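You operate a simulated robot arm through the tools that you are given. There is no shell and no other tool. Be economical: measure what you need, move in short steps, check, and stop when the job is done.

Carry out the task below with a simulated robot arm. There is one attempt and no reset: what you move stays moved.

## Task
Start the white test lamp's burn-in at 10 volts and leave it lit.
Fine: the supply was left at 20 volts: turn it down and plug the lamp in before the output goes on, then the lamp's rocker; see 0.5 A.

The check looks at the end state, three seconds after you hand in, the way a careful person would. Anything else that was tipped, shoved, dropped, spilled or broken makes it a failure.

## Robot
A 7-joint arm with a two-finger parallel gripper, fixed in place. Base frame: the origin is at the foot of the arm, x ahead of it, y to its left, z up; the work surface is at about z = 750. Units: mm, degrees, N and s.
With the tool pointing down near the work surface it reaches from about 200 to 740 mm from the base axis. Its first joint turns from -166.0 to 166.0 degrees. Payload 1.57 kg.
The TCP is the grasp point between the finger pads, 30 mm short of the fingertips. In the tool frame z runs along the fingers and y along their closing line. The gripper opens to 110 mm. The fingers are 24 mm wide and 12 mm thick; the gripper's body (48 by 112 mm) begins 78 mm behind the TCP.
Orientation is told as [roll, pitch, yaw] about the base's x, y, z axes, in that order, counted from this pose: with the fingers straight down and closing along the base's y, the tool's x points along the base's -x, its y along +y and its z along -z.

## Interface
- The arm moves only by the tool drive_tool. Its argument "deltas" is a list of rows, each a list of 3 entries, a list of its own where there are three numbers: the opening, from 0 (shut) to 1 (fully open), then the shift along the tool's x, y, z in units of 200 mm (1.0 is 200 mm), then the turn, a rotation vector about the tool's x, y, z in units of 90 degrees (1.0 is 90 degrees). In form: [[claw, [dx, dy, dz], [ax, ay, az]], ...]. A call has 1 to 20 rows; each row is the pose to reach, as a shift and turn from the pose commanded when the call began, along the tool's axes at that moment. A call with a number of a shift or a turn outside -1 to 1 is refused whole. Each row takes 0.2 s and may step no farther than 50 mm and 8.6 degrees from the row before; otherwise, or with a gripper value out of range, the whole call is refused. A pose out of reach is approached as far as the arm can. The call stops where the force on the tool passes 40 N (or 10 N more than at its start, if that is more) or the arm is blocked; 0.2 s more then pass. The fingers move at their own pace (about 45 mm/s each) and stop on an object; they squeeze with about 35 N. The grip force told is the motor's: it shows also when the fingers shut on nothing. Time passes only in rows, and 0.2 s behind the last, so rows that repeat a pose let the fingers close. The reply holds the time, the measured pose of the TCP, the force on the tool along the base axes, the opening and the grip force, in the units named above and with some noise.
- Cameras (640 x 400 px; columns grow to the right, rows downward): "scene" is fixed at [406.8, -500.5, 1549.9]; the picture's right is [0.99, -0.16, 0.00], its down [-0.09, -0.57, -0.81] and it looks along [0.13, 0.80, -0.58] (base axes); focal length 310 px, centre (320, 200). "wrist" rides on the gripper at [70, 16, -141] in the tool frame; the picture's right is [-0.23, 0.97, 0.00], its down [-0.86, -0.20, -0.48] and it looks along [-0.47, -0.11, 0.88] (tool axes); focal length 222 px, centre (320, 200). There is no depth. A picture from a camera that has moved, and an enlarged one, comes with that camera's place and axes in the base frame and with its lens. The place of the scene camera against the robot may be out by one fixed shift of up to 12 mm in any direction.
- get_image(camera): a new picture of that camera. It takes no simulated time.
- move_column(by): slides the trunk up (or, below 0, down) by that many mm; the arm rides with it, the base frame stays. It gives what a move gives, with no picture.
- enlarge(camera, box): a new picture of the part [left, top, right, bottom] of that camera's present view, enlarged. It takes no simulated time.
- finish_job(): hands the job in; it is judged then, once.

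Go step by step. Nothing tells you positions but the pictures and the camera data: compare them with the known pose of the tool, close in by small moves and look again before you grip or let go. The budget is 120 turns and 84 pictures, counting those below and the enlarged ones. Unless the task says otherwise, let go and move clear before handing in, and close with one line.

The tools are called after ">>>" as a command line: name --argument value ..., lists and objects as JSON in quotes. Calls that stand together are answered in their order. drive_tool: Moves the arm, as the interface text tells. Its arguments: {"type":"object","properties":{"deltas":{"type":"array","items":{"type":"array"}}},"required":["deltas"]} The other tools are called the same way: move_column (by) slides the trunk up or down; get_image (camera) takes a picture; enlarge (camera, box) takes an enlarged picture of a part of a camera's view; finish_job () hands the job in.

At the start:

```text
clock: 0.0
eef_pos: [288.3, 464.1, 1145.5]
ee_rot: [0.1, 0.1, -0.1]
contact_force: [-0.2, 0.3, 0.1]
gripper_width: 109.9
finger_force: 0.1
trunk travel left (down, up): [-525.0, 65.0]
```

scene: 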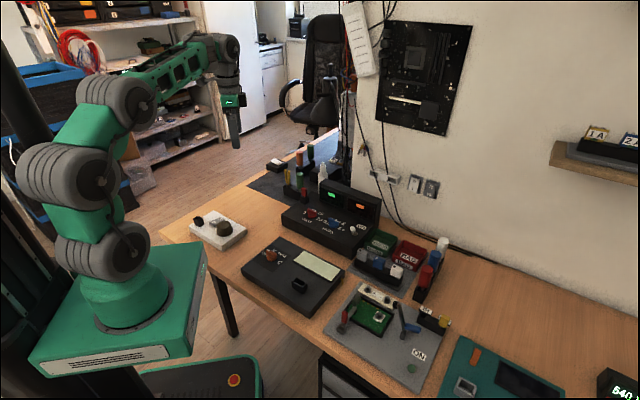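
wrist: 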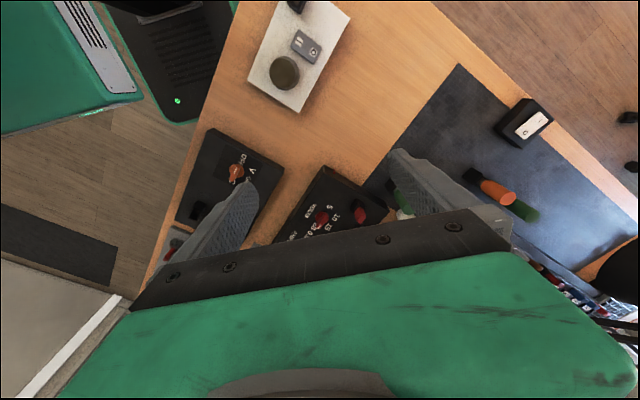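

I see a bench with a supply (two displays), a white box with a knob, a black device with screen, and other things. I'll enlarge the relevant areas first.

>>> enlarge --camera "scene" --box '[260, 140, 400, 270]'

>>> enlarge --camera "scene" --box '[170, 190, 350, 320]'

>>> enlarge --camera "scene" --box '[320, 220, 640, 400]'

>>> enlarge --camera "wrist" --box '[150, 0, 400, 250]'

```text
3.08 times, centred on (330, 205) of scene
camera zoom: at [406.8, -500.5, 1549.9], right [0.99, -0.16, 0.0], down [-0.09, -0.57, -0.81], along [0.13, 0.8, -0.58], focal length 955 px, centre (289, 185)
```

zoom: 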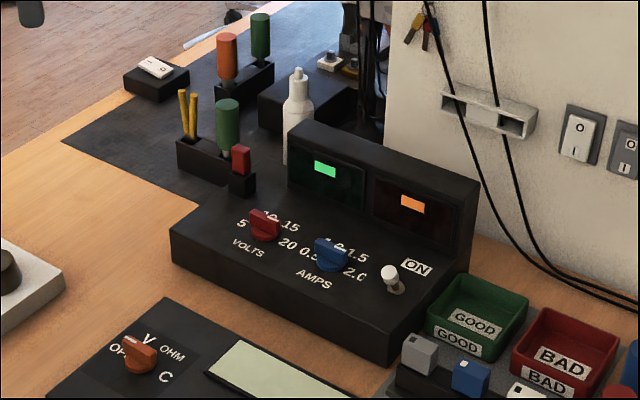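

```text
3.08 times, centred on (260, 255) of scene
camera zoom: at [406.8, -500.5, 1549.9], right [0.99, -0.16, 0.0], down [-0.09, -0.57, -0.81], along [0.13, 0.8, -0.58], focal length 955 px, centre (505, 31)
```

zoom: 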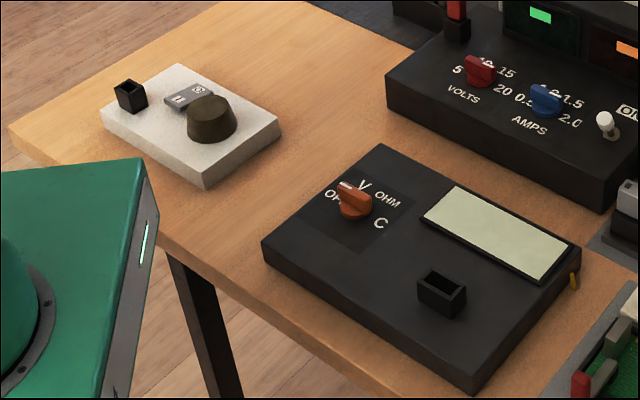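

```text
2.00 times, centred on (480, 310) of scene
camera zoom: at [406.8, -500.5, 1549.9], right [0.99, -0.16, 0.0], down [-0.09, -0.57, -0.81], along [0.13, 0.8, -0.58], focal length 621 px, centre (0, -20)
```

zoom: 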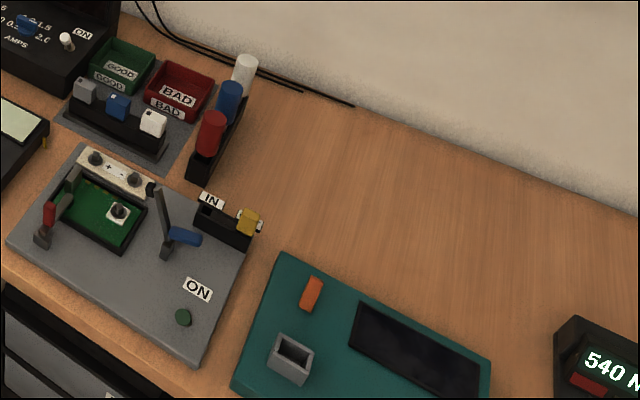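

```text
1.60 times, centred on (275, 125) of wrist
camera zoom: at [219.9, 480.5, 1286.0], right [0.23, 0.97, 0.0], down [0.86, -0.2, 0.48], along [0.47, -0.11, -0.88], focal length 355 px, centre (392, 320)
```

zoom: 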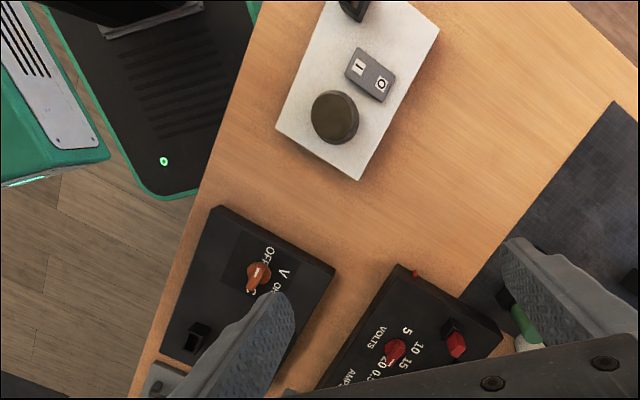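

The lamp is the white box near (170, 430). The supply sits around (520–650, 280–530), with a red plug parked at its far-left corner. I'll move over the supply for a closer look with the wrist camera.

>>> drive_tool --deltas '[[1, [-0.17, -0.1, 0.04], [0, 0, 0]], [1, [-0.34, -0.2, 0.08], [0, 0, 0]], [1, [-0.5, -0.3, 0.12], [0, 0, 0]], [1, [-0.67, -0.4, 0.16], [0, 0, 0]], [1, [-0.84, -0.5, 0.2], [0, 0, 0]], [1, [-1.0, -0.57, 0.22], [0, 0, 0]], [1, [-1.0, -0.57, 0.22], [0, 0, 0]]]'

>>> get_image --camera "wrist"

```text
clock: 1.6
eef_pos: [489.4, 347.0, 1100.0]
ee_rot: [0.0, -0.1, 0.1]
contact_force: [0.4, 0.1, 0.0]
gripper_width: 109.9
finger_force: 0.0
trunk travel left (down, up): [-525.0, 65.0]
```

```text
77 pictures are left
camera wrist: at [420.8, 365.3, 1241.0], right [0.23, 0.97, 0.0], down [0.86, -0.2, 0.48], along [0.47, -0.11, -0.88], focal length 222 px, centre (320, 200)
```

wrist: 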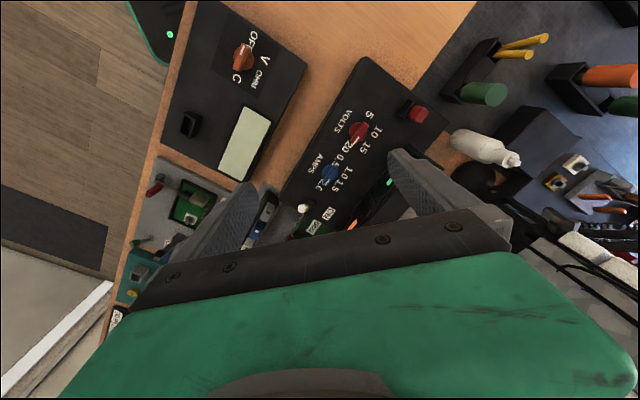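

>>> enlarge --camera "wrist" --box '[270, 50, 470, 250]'

>>> enlarge --camera "scene" --box '[280, 170, 380, 260]'

```text
2.00 times, centred on (370, 150) of wrist
camera zoom: at [420.8, 365.3, 1241.0], right [0.23, 0.97, 0.0], down [0.86, -0.2, 0.48], along [0.47, -0.11, -0.88], focal length 444 px, centre (220, 300)
```

zoom: 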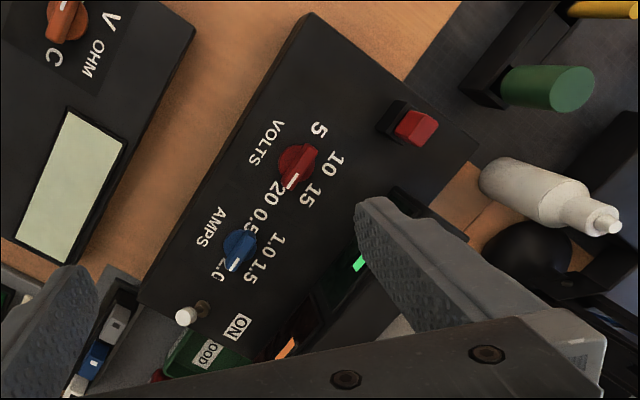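

```text
4.44 times, centred on (330, 215) of scene
camera zoom: at [406.8, -500.5, 1549.9], right [0.99, -0.16, 0.0], down [-0.09, -0.57, -0.81], along [0.13, 0.8, -0.58], focal length 1380 px, centre (276, 133)
```

zoom: 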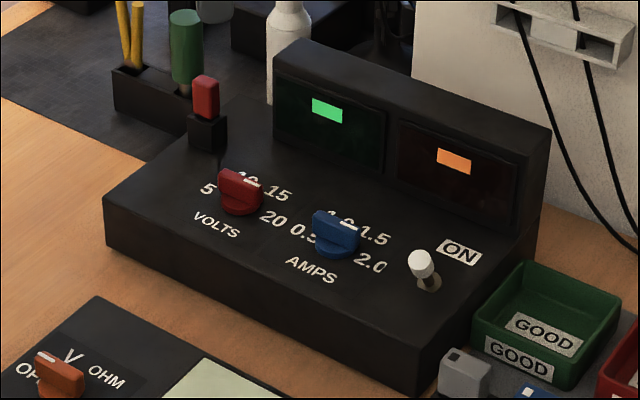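

>>> enlarge --camera "wrist" --box '[330, 105, 410, 185]'

>>> enlarge --camera "wrist" --box '[295, 145, 375, 225]'

```text
5.00 times, centred on (370, 145) of wrist
camera zoom: at [420.8, 365.3, 1241.0], right [0.23, 0.97, 0.0], down [0.86, -0.2, 0.48], along [0.47, -0.11, -0.88], focal length 1111 px, centre (70, 475)
```

zoom: 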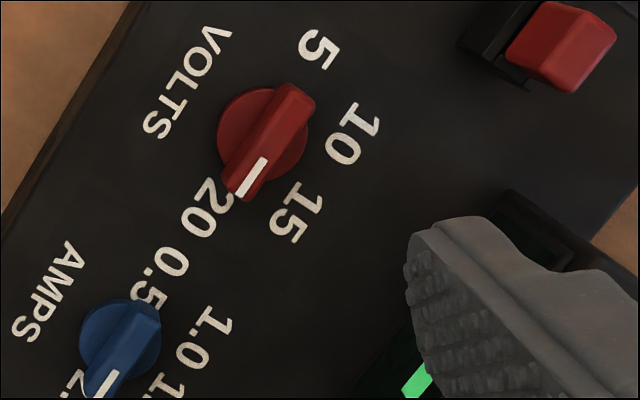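

```text
5.00 times, centred on (335, 185) of wrist
camera zoom: at [420.8, 365.3, 1241.0], right [0.23, 0.97, 0.0], down [0.86, -0.2, 0.48], along [0.47, -0.11, -0.88], focal length 1111 px, centre (245, 275)
```

zoom: 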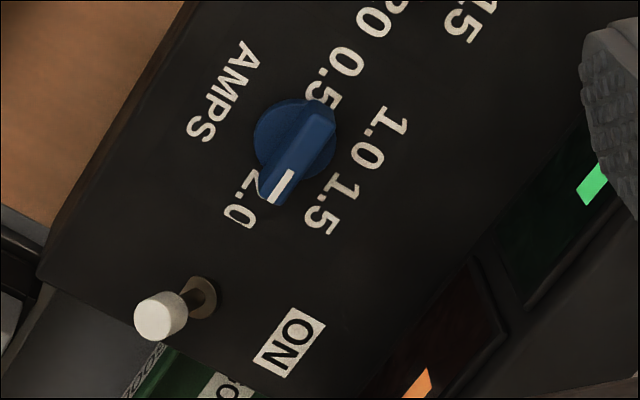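

The volts knob is at 20 V and sits near (520, 413, 830). The amps knob is at 2.0. I'll drop lower for a second view so I can triangulate.

>>> drive_tool --deltas '[[0.4, [-0.09, 0.03, 0.16], [0, 0, 0]], [0.4, [-0.18, 0.06, 0.32], [0, 0, 0]], [0.4, [-0.27, 0.09, 0.48], [0, 0, 0]], [0.4, [-0.355, 0.115, 0.65], [0, 0, 0]], [0.4, [-0.355, 0.115, 0.65], [0, 0, 0]], [0.4, [-0.355, 0.115, 0.65], [0, 0, 0]]]'

>>> get_image --camera "wrist"

>>> enlarge --camera "wrist" --box '[270, 20, 430, 180]'

>>> get_image --camera "scene"

```text
clock: 3.0
eef_pos: [561.0, 374.8, 971.3]
ee_rot: [0.0, 0.1, 0.0]
contact_force: [-0.2, -0.3, 0.4]
gripper_width: 44.0
finger_force: 0.0
trunk travel left (down, up): [-525.0, 65.0]
```

```text
72 pictures are left
camera wrist: at [492.1, 391.0, 1111.3], right [0.23, 0.97, 0.0], down [0.86, -0.2, 0.48], along [0.47, -0.11, -0.88], focal length 222 px, centre (320, 200)
```

wrist: 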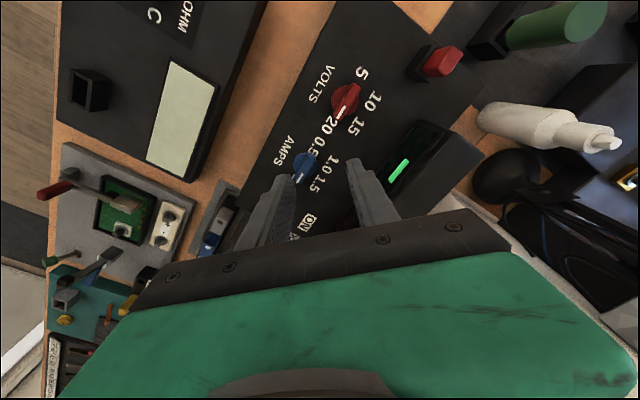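

```text
2.50 times, centred on (350, 100) of wrist
camera zoom: at [492.1, 391.0, 1111.3], right [0.23, 0.97, 0.0], down [0.86, -0.2, 0.48], along [0.47, -0.11, -0.88], focal length 555 px, centre (245, 450)
```

zoom: 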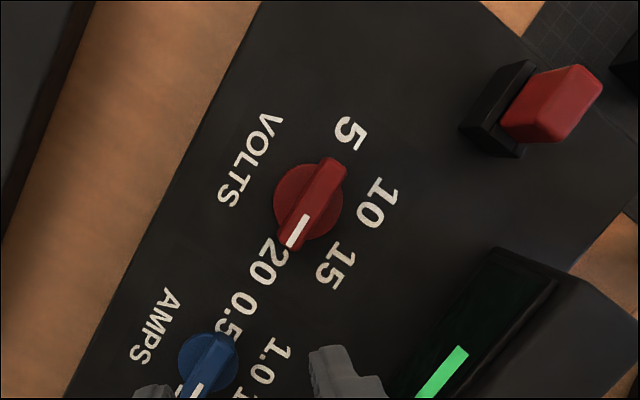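

```text
70 pictures are left
```

scene: 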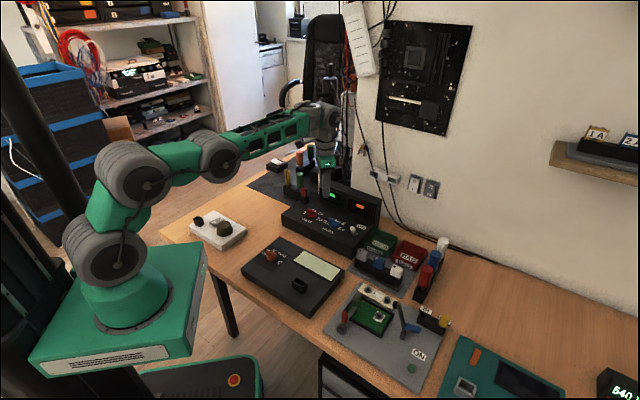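

Triangulation gives the knob axis at about (521, 415), bar top at z≈838, panel surface at z≈804, and the bar at about -40°. I'll move above it with yaw at -40°.

>>> drive_tool --deltas '[[0.4, [0.04, 0.04, 0.07], [0, 0, 0.089]], [0.4, [0.08, 0.08, 0.14], [0, 0, 0.178]], [0.4, [0.12, 0.12, 0.2], [0, 0, 0.267]], [0.4, [0.16, 0.16, 0.28], [0, 0, 0.356]], [0.4, [0.2, 0.2, 0.355], [0, 0, 0.444]], [0.4, [0.2, 0.2, 0.355], [0, 0, 0.444]]]'

>>> get_image --camera "wrist"

>>> enlarge --camera "scene" --box '[270, 150, 390, 260]'

```text
clock: 4.4
eef_pos: [518.2, 414.3, 900.5]
ee_rot: [0.0, 0.0, -40.0]
contact_force: [-0.3, -0.6, -0.4]
gripper_width: 44.0
finger_force: 0.0
trunk travel left (down, up): [-525.0, 65.0]
```

```text
69 pictures are left
camera wrist: at [476.9, 472.1, 1041.4], right [0.8, 0.6, 0.0], down [0.53, -0.7, 0.48], along [0.29, -0.38, -0.88], focal length 222 px, centre (320, 200)
```

wrist: 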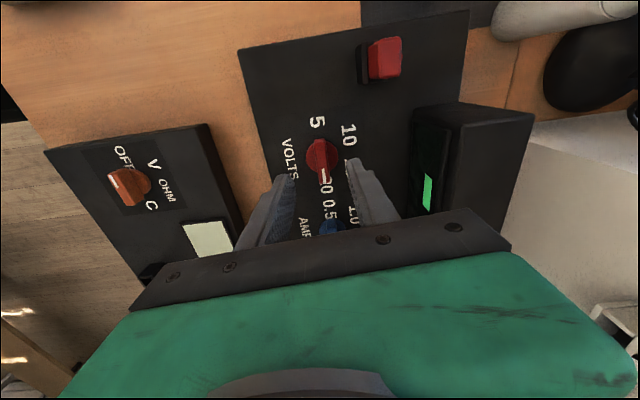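

```text
3.64 times, centred on (330, 205) of scene
camera zoom: at [406.8, -500.5, 1549.9], right [0.99, -0.16, 0.0], down [-0.09, -0.57, -0.81], along [0.13, 0.8, -0.58], focal length 1129 px, centre (284, 182)
```

zoom: 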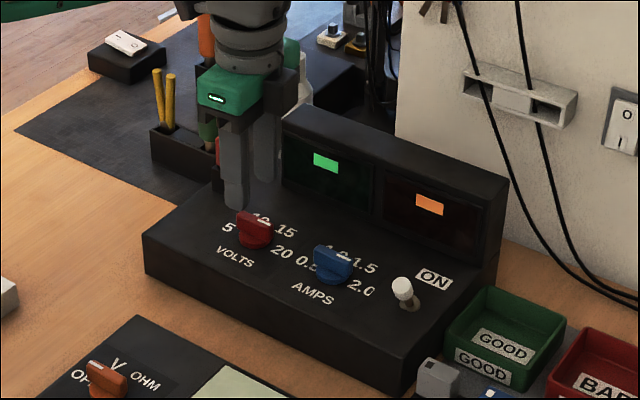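

>>> enlarge --camera "wrist" --box '[280, 110, 360, 190]'

```text
5.00 times, centred on (320, 150) of wrist
camera zoom: at [476.9, 472.1, 1041.4], right [0.8, 0.6, 0.0], down [0.53, -0.7, 0.48], along [0.29, -0.38, -0.88], focal length 1111 px, centre (320, 450)
```

zoom: 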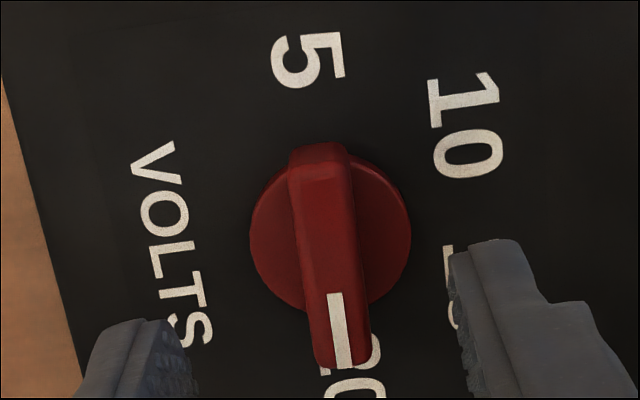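

The knob axis reads (522, 416), so a small correction along the closing line is needed. I'll apply it, descend so the fingertips sit above the disc, and close on the bar.

>>> drive_tool --deltas '[[0.4, [-0.003, 0.017, 0.06], [0, 0, 0]], [0.4, [-0.003, 0.017, 0.15], [0, 0, 0]], [0.4, [-0.003, 0.017, 0.25], [0, 0, 0]], [0.4, [-0.003, 0.017, 0.25], [0, 0, 0]]]'

>>> enlarge --camera "wrist" --box '[250, 130, 410, 250]'

>>> enlarge --camera "scene" --box '[280, 170, 360, 240]'

```text
clock: 5.4
eef_pos: [521.3, 415.2, 851.9]
ee_rot: [0.0, 0.0, -39.9]
contact_force: [0.0, 0.3, -0.3]
gripper_width: 44.1
finger_force: 0.1
trunk travel left (down, up): [-525.0, 65.0]
```

```text
3.33 times, centred on (330, 190) of wrist
camera zoom: at [479.9, 472.8, 992.1], right [0.8, 0.6, 0.0], down [0.53, -0.7, 0.48], along [0.29, -0.38, -0.88], focal length 740 px, centre (287, 233)
```

zoom: 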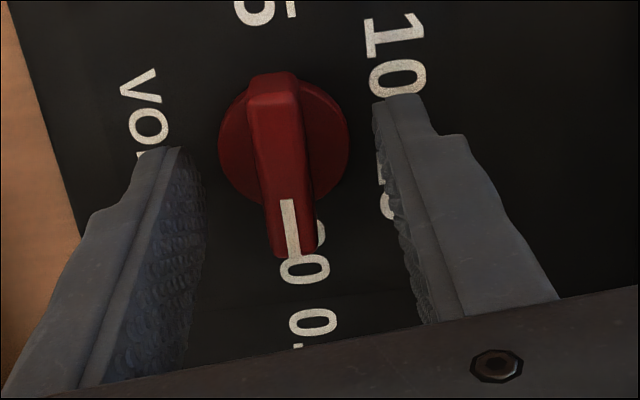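

```text
5.71 times, centred on (320, 205) of scene
camera zoom: at [406.8, -500.5, 1549.9], right [0.99, -0.16, 0.0], down [-0.09, -0.57, -0.81], along [0.13, 0.8, -0.58], focal length 1774 px, centre (320, 171)
```

zoom: 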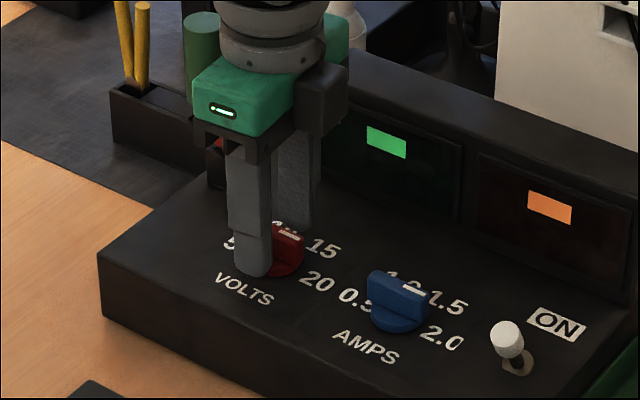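

The fingers straddle the bar and no force shows, so I'll close on it.

>>> drive_tool --deltas '[[0, [0, 0, 0], [0, 0, 0]], [0, [0, 0, 0], [0, 0, 0]], [0, [0, 0, 0], [0, 0, 0]], [0, [0, 0, 0], [0, 0, 0]]]'

>>> enlarge --camera "wrist" --box '[250, 130, 410, 250]'

```text
clock: 6.4
eef_pos: [521.2, 415.4, 851.4]
ee_rot: [-0.1, -0.1, -39.9]
contact_force: [-1.6, -2.3, -0.7]
gripper_width: 11.7
finger_force: 28.5
trunk travel left (down, up): [-525.0, 65.0]
```

```text
3.33 times, centred on (330, 190) of wrist
camera zoom: at [479.5, 472.5, 992.2], right [0.8, 0.6, 0.0], down [0.53, -0.7, 0.48], along [0.29, -0.38, -0.88], focal length 740 px, centre (287, 233)
```

zoom: 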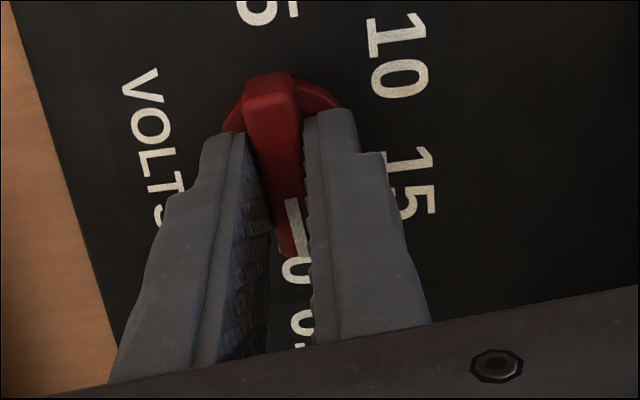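

The bar is gripped. Next I'll turn counter-clockwise as seen from above, toward 10.

>>> drive_tool --deltas '[[0, [0, 0, 0], [0, 0, -0.09]], [0, [0, 0, 0], [0, 0, -0.18]], [0, [0, 0, 0], [0, 0, -0.27]], [0, [0, 0, 0], [0, 0, -0.36]], [0, [0, 0, 0], [0, 0, -0.45]], [0, [0, 0, 0], [0, 0, -0.54]], [0, [0, 0, 0], [0, 0, -0.63]]]'

>>> get_image --camera "wrist"

```text
clock: 8.0
eef_pos: [520.7, 416.4, 851.1]
ee_rot: [0.0, -0.1, 17.0]
contact_force: [-5.8, 0.0, 8.2]
gripper_width: 11.8
finger_force: 29.2
trunk travel left (down, up): [-525.0, 65.0]
```

```text
63 pictures are left
camera wrist: at [451.0, 410.7, 992.1], right [-0.07, 1.0, 0.0], down [0.88, 0.06, 0.48], along [0.48, 0.03, -0.88], focal length 222 px, centre (320, 200)
```

wrist: 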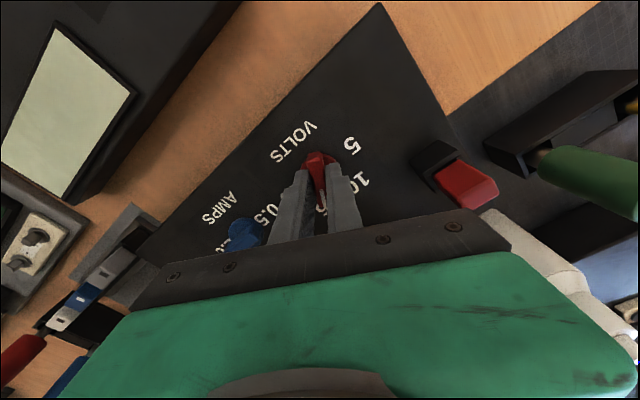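

The knob turns with the gripper and is now at 15. I'll continue about 55° more to 10.

>>> drive_tool --deltas '[[0, [0, 0, 0], [0, 0, -0.09]], [0, [0, 0, 0], [0, 0, -0.18]], [0, [0, 0, 0], [0, 0, -0.27]], [0, [0, 0, 0], [0, 0, -0.36]], [0, [0, 0, 0], [0, 0, -0.45]], [0, [0, 0, 0], [0, 0, -0.54]], [0, [0, 0, 0], [0, 0, -0.61]], [0, [0, 0, 0], [0, 0, -0.61]]]'

>>> get_image --camera "wrist"

```text
clock: 9.8
eef_pos: [521.3, 416.3, 851.6]
ee_rot: [-0.2, -0.1, 71.7]
contact_force: [-10.0, -0.8, 11.0]
gripper_width: 12.1
finger_force: 28.8
trunk travel left (down, up): [-525.0, 65.0]
```

```text
62 pictures are left
camera wrist: at [484.9, 354.6, 992.0], right [-0.85, 0.52, 0.0], down [0.46, 0.75, 0.48], along [0.25, 0.41, -0.88], focal length 222 px, centre (320, 200)
```

wrist: 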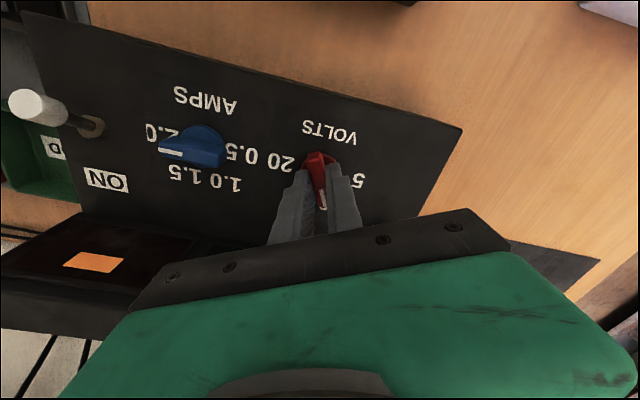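

The yaw is 72°, which should be the 10 mark. I'll release, rise and check.

>>> drive_tool --deltas '[[0.4, [0, 0, 0], [0, 0, 0]], [0.4, [0, 0, 0], [0, 0, 0]], [0.4, [0, 0, 0], [0, 0, 0]], [0.4, [0, 0, -0.2], [0, 0, 0]], [0.4, [0, 0, -0.4], [0, 0, 0]], [0.4, [0, 0, -0.6], [0, 0, 0]], [0.4, [0, 0, -0.6], [0, 0, 0]]]'

>>> get_image --camera "wrist"

>>> enlarge --camera "wrist" --box '[260, 100, 400, 220]'

>>> enlarge --camera "scene" --box '[270, 160, 380, 250]'

```text
clock: 11.4
eef_pos: [522.3, 412.7, 971.2]
ee_rot: [0.0, -0.1, 71.7]
contact_force: [-0.6, 0.0, 0.0]
gripper_width: 44.1
finger_force: 0.1
trunk travel left (down, up): [-525.0, 65.0]
```

```text
61 pictures are left
camera wrist: at [487.3, 352.2, 1112.1], right [-0.85, 0.52, 0.0], down [0.46, 0.75, 0.48], along [0.25, 0.41, -0.88], focal length 222 px, centre (320, 200)
```

wrist: 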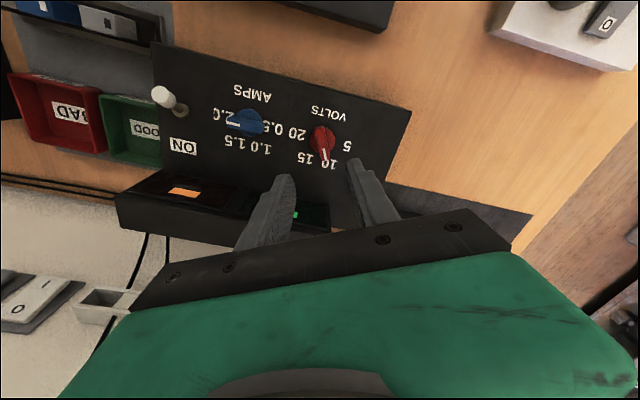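

```text
3.33 times, centred on (330, 160) of wrist
camera zoom: at [487.3, 352.2, 1112.1], right [-0.85, 0.52, 0.0], down [0.46, 0.75, 0.48], along [0.25, 0.41, -0.88], focal length 740 px, centre (287, 333)
```

zoom: 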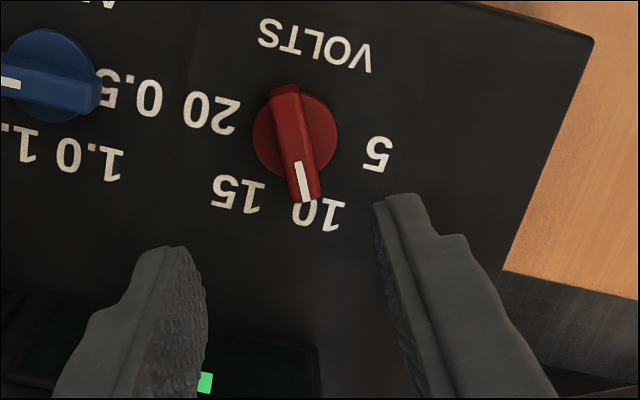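

```text
4.44 times, centred on (325, 205) of scene
camera zoom: at [406.8, -500.5, 1549.9], right [0.99, -0.16, 0.0], down [-0.09, -0.57, -0.81], along [0.13, 0.8, -0.58], focal length 1380 px, centre (298, 178)
```

zoom: 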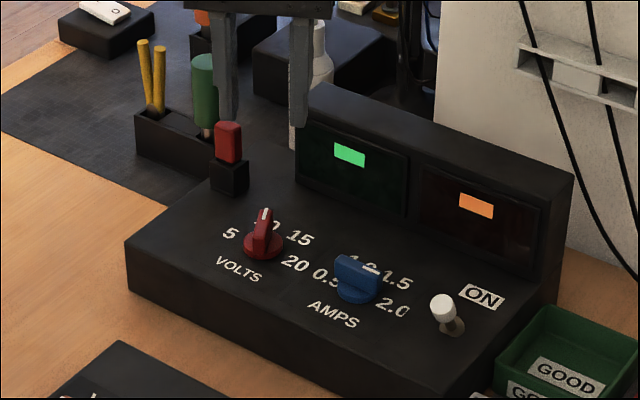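

The volts knob now points at 10. The red plug in the supply's dock is around (504, 504, 868). I'll go and look at it with the tool turned to align with the supply.

>>> drive_tool --deltas '[[0.4, [-0.03, 0, -0.095], [0, 0, 0.09]], [0.4, [-0.06, 0, -0.095], [0, 0, 0.18]], [0.4, [-0.09, 0, -0.095], [0, 0, 0.27]], [0.4, [-0.12, -0.01, -0.095], [0, 0, 0.36]], [0.4, [-0.15, -0.01, -0.095], [0, 0, 0.45]], [0.4, [-0.18, -0.01, -0.095], [0, 0, 0.54]], [0.4, [-0.21, -0.02, -0.095], [0, 0, 0.63]], [0.4, [-0.24, -0.02, -0.095], [0, 0, 0.72]], [0.4, [-0.27, -0.02, -0.095], [0, 0, 0.81]], [0.4, [-0.283, -0.029, -0.095], [0, 0, 0.9]], [0.4, [-0.283, -0.029, -0.095], [0, 0, 0.99]]]'

>>> drive_tool --deltas '[[0.6, [0, 0, 0], [0, 0, 0.09]], [0.6, [0, 0, 0], [0, 0, 0.18]], [0.6, [0, 0, 0], [0, 0, 0.27]], [0.6, [0, 0, 0], [0, 0, 0.31]], [0.6, [0, 0, 0], [0, 0, 0.31]]]'

>>> get_image --camera "wrist"

```text
clock: 13.8
eef_pos: [546.0, 466.6, 988.8]
ee_rot: [0.0, 0.0, -17.7]
contact_force: [-0.3, 0.8, -0.4]
gripper_width: 43.8
finger_force: 0.1
trunk travel left (down, up): [-525.0, 65.0]
```

```text
clock: 15.0
eef_pos: [546.6, 466.5, 988.4]
ee_rot: [0.0, 0.1, -45.4]
contact_force: [0.1, -0.1, 0.1]
gripper_width: 66.2
finger_force: 0.0
trunk travel left (down, up): [-525.0, 65.0]
```

```text
58 pictures are left
camera wrist: at [509.3, 528.6, 1129.6], right [0.85, 0.52, 0.0], down [0.46, -0.75, 0.48], along [0.25, -0.41, -0.88], focal length 222 px, centre (320, 200)
```

wrist: 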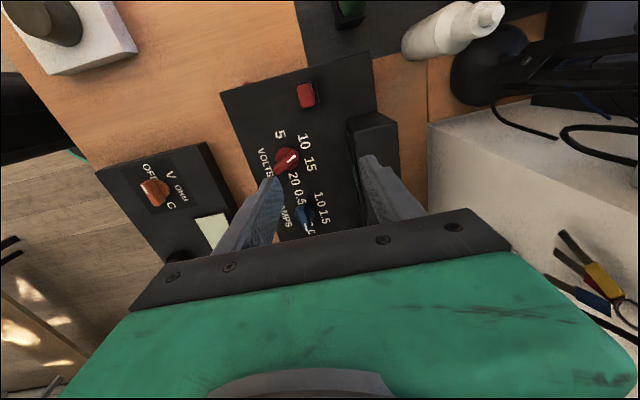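

>>> enlarge --camera "wrist" --box '[270, 60, 350, 120]'

>>> enlarge --camera "scene" --box '[290, 175, 330, 215]'

```text
6.67 times, centred on (310, 90) of wrist
camera zoom: at [509.3, 528.6, 1129.6], right [0.85, 0.52, 0.0], down [0.46, -0.75, 0.48], along [0.25, -0.41, -0.88], focal length 1481 px, centre (387, 933)
```

zoom: 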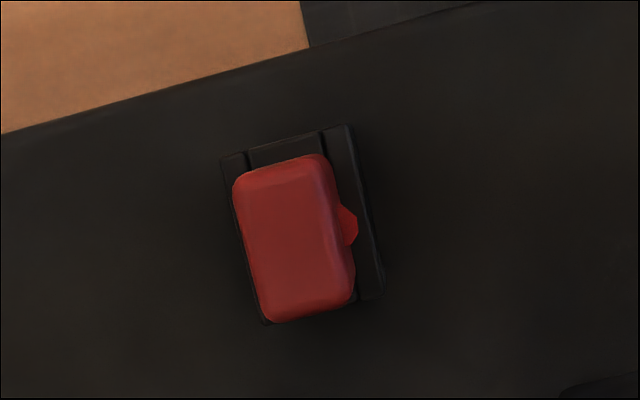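

```text
10.00 times, centred on (310, 195) of scene
camera zoom: at [406.8, -500.5, 1549.9], right [0.99, -0.16, 0.0], down [-0.09, -0.57, -0.81], along [0.13, 0.8, -0.58], focal length 3104 px, centre (420, 250)
```

zoom: 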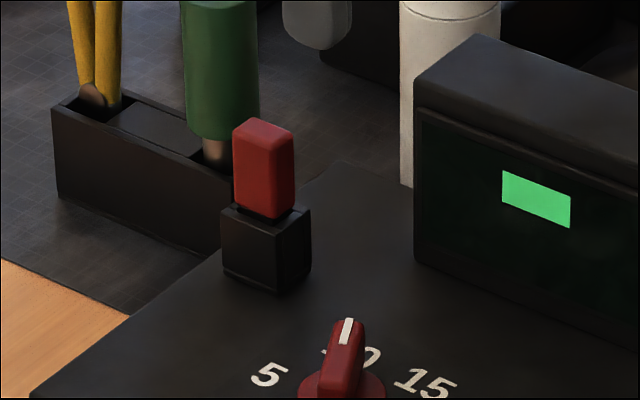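

The plug is a rectangular head, about 17×25 mm, with its long axis along the supply and a small key on the display side. Before gripping it I'll look at the lamp's socket to see where its notch is.

>>> drive_tool --deltas '[[0.6, [0.12, -0.195, 0], [0, 0, 0]], [0.6, [0.24, -0.39, 0], [0, 0, 0]], [0.6, [0.36, -0.585, 0], [0, 0, 0]], [0.6, [0.48, -0.78, 0], [0, 0, 0]], [0.6, [0.6, -0.97, 0], [0, 0, 0]]]'

>>> drive_tool --deltas '[[0.6, [0.12, -0.195, 0], [0, 0, 0]], [0.6, [0.25, -0.416, 0], [0, 0, 0]], [0.6, [0.25, -0.416, 0], [0, 0, 0]]]'

>>> get_image --camera "wrist"

```text
clock: 16.2
eef_pos: [324.2, 414.3, 988.8]
ee_rot: [0.0, 0.0, -45.4]
contact_force: [1.1, 0.4, 0.3]
gripper_width: 65.8
finger_force: 0.1
trunk travel left (down, up): [-525.0, 65.0]
```

```text
refused: row 2 steps farther than a row can; nothing moved
```

```text
55 pictures are left
camera wrist: at [287.3, 475.6, 1129.7], right [0.85, 0.52, 0.0], down [0.46, -0.75, 0.48], along [0.25, -0.41, -0.88], focal length 222 px, centre (320, 200)
```

wrist: 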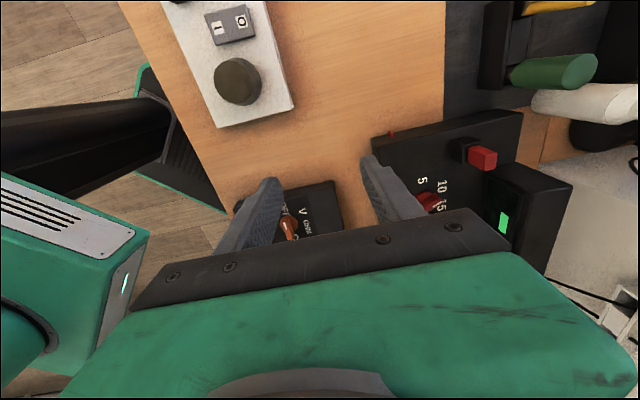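

>>> drive_tool --deltas '[[0.6, [0.13, -0.157, 0], [0, 0, 0]], [0.6, [0.26, -0.315, 0], [0, 0, 0]], [0.6, [0.4, -0.47, 0], [0, 0, 0]], [0.6, [0.53, -0.63, 0], [0, 0, 0]], [0.6, [0.53, -0.63, 0], [0, 0, 0]]]'

>>> get_image --camera "wrist"

```text
clock: 17.4
eef_pos: [158.6, 401.1, 987.1]
ee_rot: [0.1, 0.0, -45.3]
contact_force: [-1.1, -0.6, 0.6]
gripper_width: 65.8
finger_force: 0.1
trunk travel left (down, up): [-525.0, 65.0]
```

```text
54 pictures are left
camera wrist: at [123.4, 463.9, 1128.8], right [0.85, 0.52, 0.0], down [0.46, -0.75, 0.48], along [0.25, -0.41, -0.88], focal length 222 px, centre (320, 200)
```

wrist: 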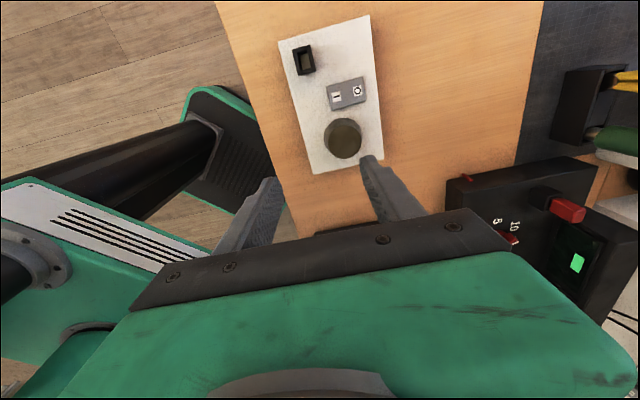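

>>> enlarge --camera "wrist" --box '[270, 30, 390, 120]'

>>> enlarge --camera "wrist" --box '[285, 35, 325, 85]'

>>> enlarge --camera "scene" --box '[180, 200, 250, 255]'

```text
4.44 times, centred on (330, 75) of wrist
camera zoom: at [123.4, 463.9, 1128.8], right [0.85, 0.52, 0.0], down [0.46, -0.75, 0.48], along [0.25, -0.41, -0.88], focal length 987 px, centre (276, 756)
```

zoom: 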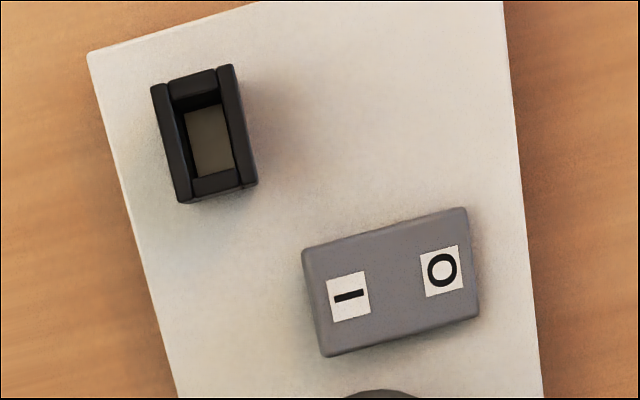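

```text
8.00 times, centred on (305, 60) of wrist
camera zoom: at [123.4, 463.9, 1128.8], right [0.85, 0.52, 0.0], down [0.46, -0.75, 0.48], along [0.25, -0.41, -0.88], focal length 1777 px, centre (440, 1320)
```

zoom: 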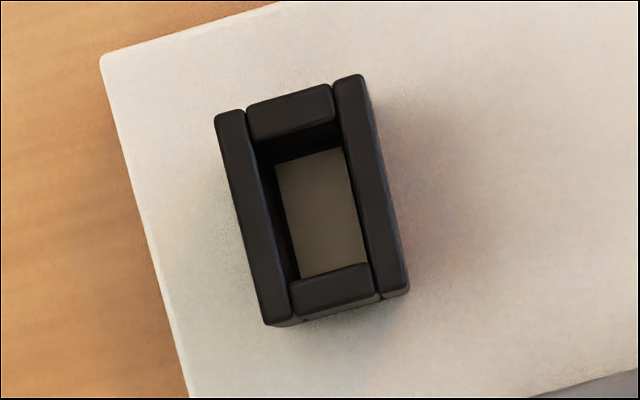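

```text
7.27 times, centred on (215, 228) of scene
camera zoom: at [406.8, -500.5, 1549.9], right [0.99, -0.16, 0.0], down [-0.09, -0.57, -0.81], along [0.13, 0.8, -0.58], focal length 2257 px, centre (1084, 0)
```

zoom: 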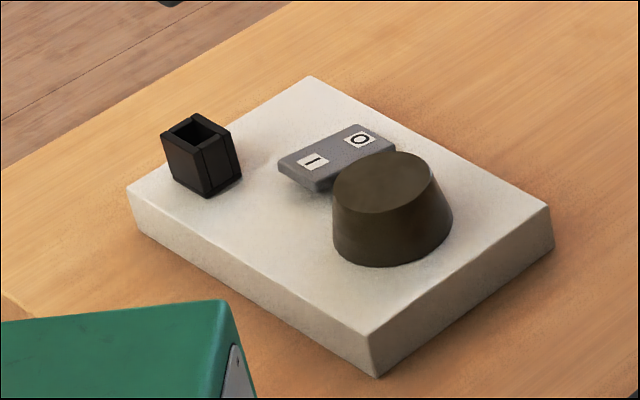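

The lamp's socket sits at about (97, 470), top z≈816, with the same -45° orientation as the supply dock, so no rotation is needed. I'll go back over the plug.

>>> drive_tool --deltas '[[0.6, [-0.11, 0.2, 0], [0, 0, 0]], [0.6, [-0.22, 0.41, 0], [0, 0, 0]], [0.6, [-0.33, 0.62, 0], [0, 0, 0]], [0.6, [-0.44, 0.83, 0], [0, 0, 0]]]'

>>> drive_tool --deltas '[[0.6, [-0.1, 0.19, 0], [0, 0, 0]], [0.6, [-0.2, 0.39, 0], [0, 0, 0]], [0.6, [-0.3, 0.59, 0.0], [0, 0, 0]], [0.6, [-0.405, 0.77, 0.0], [0, 0, 0]], [0.6, [-0.405, 0.77, 0.1], [0, 0, 0]], [0.6, [-0.405, 0.77, 0.19], [0, 0, 0]], [0.6, [-0.405, 0.77, 0.19], [0, 0, 0]]]'

>>> get_image --camera "wrist"

>>> enlarge --camera "wrist" --box '[270, 100, 370, 200]'

```text
clock: 18.4
eef_pos: [338.7, 457.8, 991.1]
ee_rot: [-0.1, 0.0, -45.3]
contact_force: [-0.5, -0.3, 0.1]
gripper_width: 66.2
finger_force: 0.1
trunk travel left (down, up): [-525.0, 65.0]
```

```text
clock: 20.0
eef_pos: [506.4, 507.6, 953.1]
ee_rot: [-0.1, 0.0, -45.2]
contact_force: [-0.4, 0.4, 0.0]
gripper_width: 65.7
finger_force: 0.0
trunk travel left (down, up): [-525.0, 65.0]
```

```text
50 pictures are left
camera wrist: at [470.0, 568.5, 1092.8], right [0.85, 0.52, 0.0], down [0.46, -0.75, 0.48], along [0.25, -0.41, -0.88], focal length 222 px, centre (320, 200)
```

wrist: 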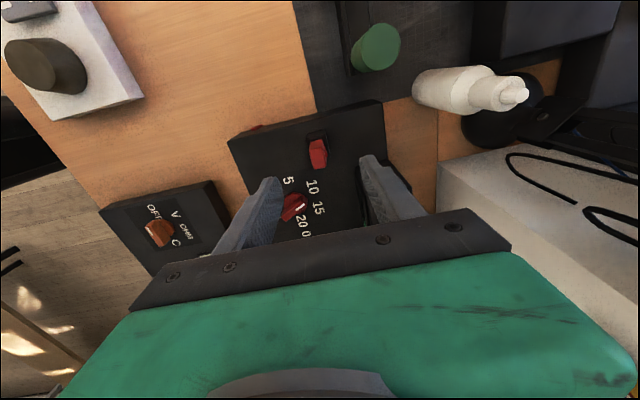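

```text
4.00 times, centred on (320, 150) of wrist
camera zoom: at [470.0, 568.5, 1092.8], right [0.85, 0.52, 0.0], down [0.46, -0.75, 0.48], along [0.25, -0.41, -0.88], focal length 888 px, centre (320, 400)
```

zoom: 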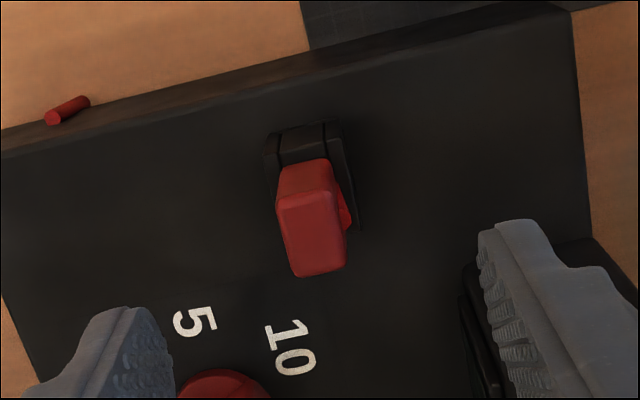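

The plug top centre is at about (505, 508, 877). I'll descend around it with the fingertips at z≈848, then close.

>>> drive_tool --deltas '[[0.6, [0.009, -0.005, 0.1], [0, 0, 0]], [0.6, [0.009, -0.005, 0.2], [0, 0, 0]], [0.6, [0.009, -0.005, 0.3], [0, 0, 0]], [0.6, [0.009, -0.005, 0.375], [0, 0, 0]], [0.6, [0.009, -0.005, 0.375], [0, 0, 0]]]'

>>> enlarge --camera "wrist" --box '[230, 120, 430, 250]'

>>> enlarge --camera "scene" --box '[280, 160, 350, 220]'

```text
clock: 21.2
eef_pos: [504.3, 508.6, 875.7]
ee_rot: [0.0, 0.0, -45.3]
contact_force: [0.1, -0.2, 0.3]
gripper_width: 66.1
finger_force: 0.1
trunk travel left (down, up): [-525.0, 65.0]
```

```text
3.08 times, centred on (330, 185) of wrist
camera zoom: at [467.2, 570.6, 1016.7], right [0.85, 0.52, 0.0], down [0.46, -0.75, 0.48], along [0.25, -0.41, -0.88], focal length 684 px, centre (289, 246)
```

zoom: 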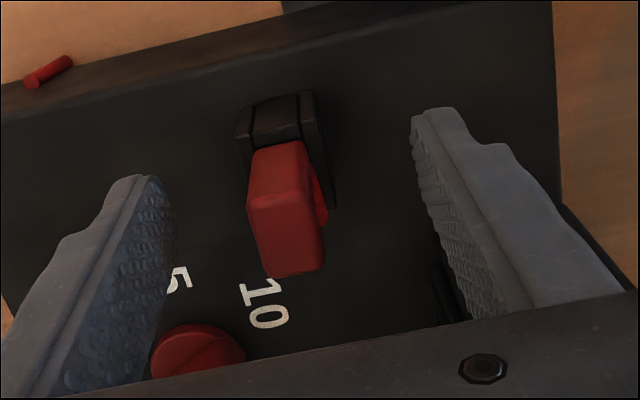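

```text
6.67 times, centred on (315, 190) of scene
camera zoom: at [406.8, -500.5, 1549.9], right [0.99, -0.16, 0.0], down [-0.09, -0.57, -0.81], along [0.13, 0.8, -0.58], focal length 2069 px, centre (353, 267)
```

zoom: 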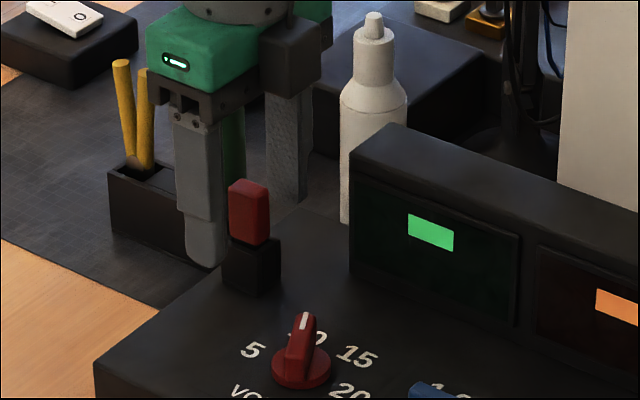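

>>> drive_tool --deltas '[[0, [0, 0, 0], [0, 0, 0]], [0, [0, 0, 0], [0, 0, 0]], [0, [0, 0, 0], [0, 0, 0]], [0, [0, 0, 0], [0, 0, 0]], [0, [0, 0, 0], [0, 0, 0]]]'

>>> enlarge --camera "wrist" --box '[230, 120, 430, 250]'

```text
clock: 22.4
eef_pos: [501.9, 509.9, 876.3]
ee_rot: [-0.1, -0.1, -45.4]
contact_force: [-1.0, -1.4, 1.1]
gripper_width: 13.5
finger_force: 29.8
trunk travel left (down, up): [-525.0, 65.0]
```

```text
3.08 times, centred on (330, 185) of wrist
camera zoom: at [467.1, 570.5, 1017.1], right [0.85, 0.52, 0.0], down [0.46, -0.75, 0.48], along [0.25, -0.41, -0.88], focal length 684 px, centre (289, 246)
```

zoom: 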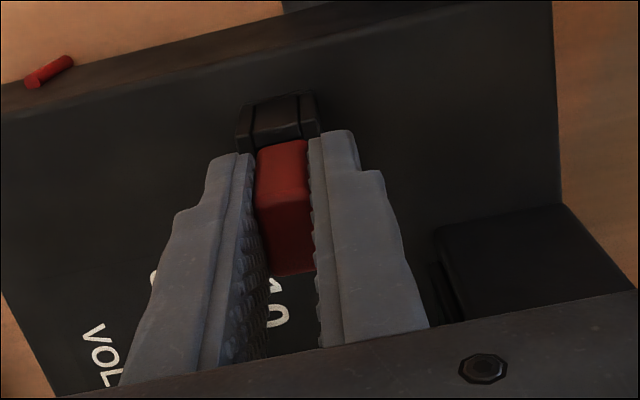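

The plug is gripped at 13.5 mm. Next I'll lift it straight up.

>>> drive_tool --deltas '[[0, [0, 0, -0.05], [0, 0, 0]], [0, [0, 0, -0.1], [0, 0, 0]], [0, [0, 0, -0.2], [0, 0, 0]], [0, [0, 0, -0.3], [0, 0, 0]], [0, [0, 0, -0.4], [0, 0, 0]], [0, [0, 0, -0.5], [0, 0, 0]], [0, [0, 0, -0.5], [0, 0, 0]]]'

>>> get_image --camera "wrist"

>>> enlarge --camera "scene" --box '[270, 140, 350, 210]'

```text
clock: 24.0
eef_pos: [503.4, 509.9, 974.3]
ee_rot: [0.0, -0.1, -45.3]
contact_force: [0.4, 0.2, 0.0]
gripper_width: 13.4
finger_force: 29.7
trunk travel left (down, up): [-525.0, 65.0]
```

```text
45 pictures are left
camera wrist: at [466.7, 570.7, 1116.0], right [0.85, 0.52, 0.0], down [0.46, -0.75, 0.48], along [0.25, -0.41, -0.88], focal length 222 px, centre (320, 200)
```

wrist: 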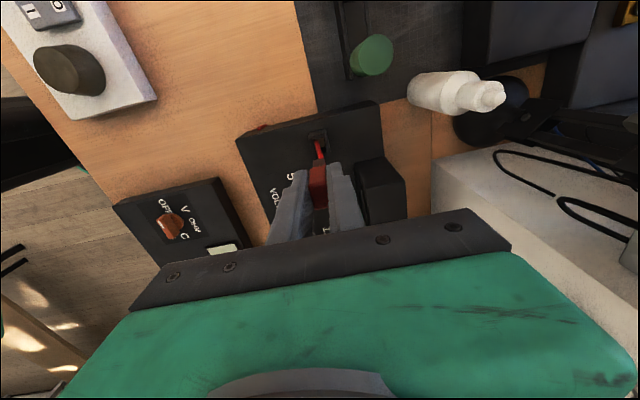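

```text
5.71 times, centred on (310, 175) of scene
camera zoom: at [406.8, -500.5, 1549.9], right [0.99, -0.16, 0.0], down [-0.09, -0.57, -0.81], along [0.13, 0.8, -0.58], focal length 1774 px, centre (377, 343)
```

zoom: 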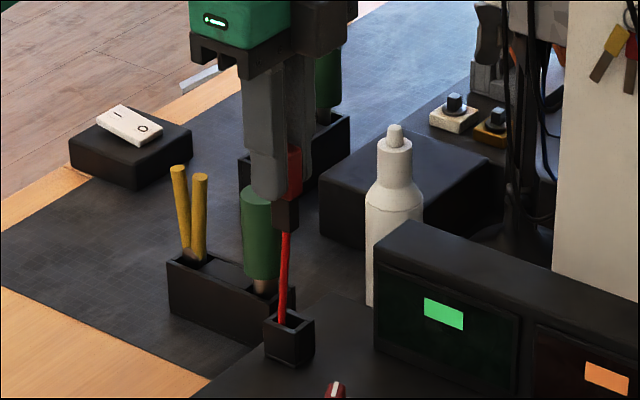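

The plug is out with a red lead trailing from the dock. I'll carry it by the measured dock-to-socket displacement of about (-408, -37).

>>> drive_tool --deltas '[[0, [0.13, -0.158, 0], [0, 0, 0]], [0, [0.26, -0.316, 0], [0, 0, 0]], [0, [0.39, -0.474, 0], [0, 0, 0]], [0, [0.52, -0.632, 0], [0, 0, 0]], [0, [0.65, -0.79, 0], [0, 0, 0]]]'

>>> get_image --camera "scene"

```text
clock: 25.2
eef_pos: [298.5, 489.6, 975.9]
ee_rot: [0.0, 0.0, -45.3]
contact_force: [0.6, 0.7, 0.2]
gripper_width: 13.6
finger_force: 30.2
trunk travel left (down, up): [-525.0, 65.0]
```

```text
43 pictures are left
```

scene: 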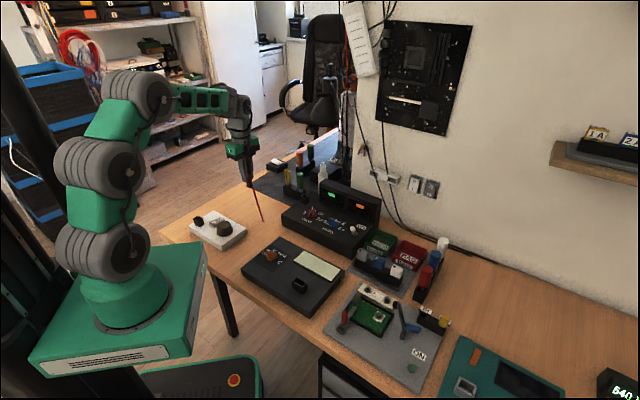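

>>> enlarge --camera "scene" --box '[200, 120, 340, 250]'

```text
3.08 times, centred on (270, 185) of scene
camera zoom: at [406.8, -500.5, 1549.9], right [0.99, -0.16, 0.0], down [-0.09, -0.57, -0.81], along [0.13, 0.8, -0.58], focal length 955 px, centre (474, 246)
```

zoom: 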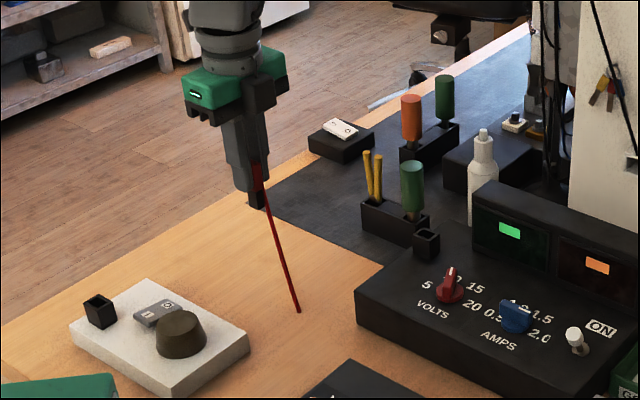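

A lead tail trails from the plug and doesn't seem to load the arm. I'll continue to the lamp.

>>> drive_tool --deltas '[[0, [0.13, -0.158, 0], [0, 0, 0]], [0, [0.26, -0.316, 0], [0, 0, 0]], [0, [0.39, -0.474, 0], [0, 0, 0]], [0, [0.52, -0.632, 0], [0, 0, 0]], [0, [0.653, -0.79, 0], [0, 0, 0]], [0, [0.653, -0.79, 0.1], [0, 0, 0]], [0, [0.653, -0.79, 0.25], [0, 0, 0]], [0, [0.653, -0.79, 0.25], [0, 0, 0]], [0, [0.653, -0.79, 0.25], [0, 0, 0]]]'

>>> get_image --camera "wrist"

>>> enlarge --camera "scene" --box '[160, 150, 300, 260]'

```text
clock: 27.2
eef_pos: [94.7, 471.4, 924.9]
ee_rot: [-0.1, 0.0, -45.3]
contact_force: [-0.3, 0.1, 0.2]
gripper_width: 13.5
finger_force: 30.3
trunk travel left (down, up): [-525.0, 65.0]
```

```text
41 pictures are left
camera wrist: at [58.0, 532.4, 1066.3], right [0.85, 0.52, 0.0], down [0.46, -0.75, 0.48], along [0.25, -0.41, -0.88], focal length 222 px, centre (320, 200)
```

wrist: 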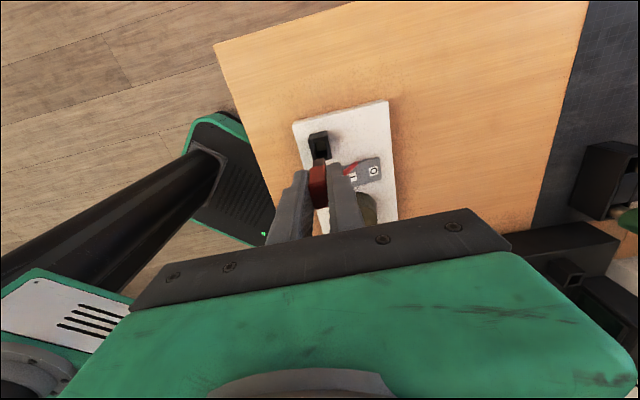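

```text
3.64 times, centred on (230, 205) of scene
camera zoom: at [406.8, -500.5, 1549.9], right [0.99, -0.16, 0.0], down [-0.09, -0.57, -0.81], along [0.13, 0.8, -0.58], focal length 1129 px, centre (647, 182)
```

zoom: 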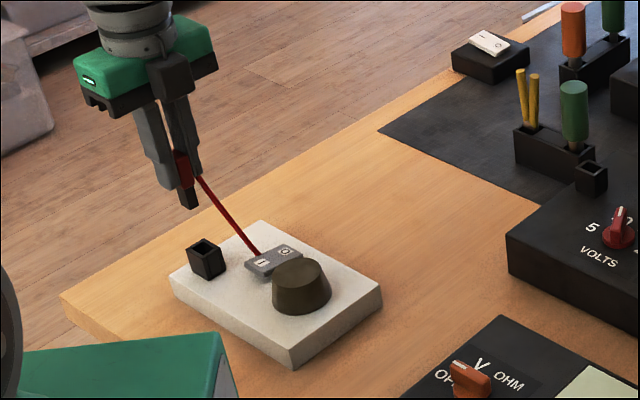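

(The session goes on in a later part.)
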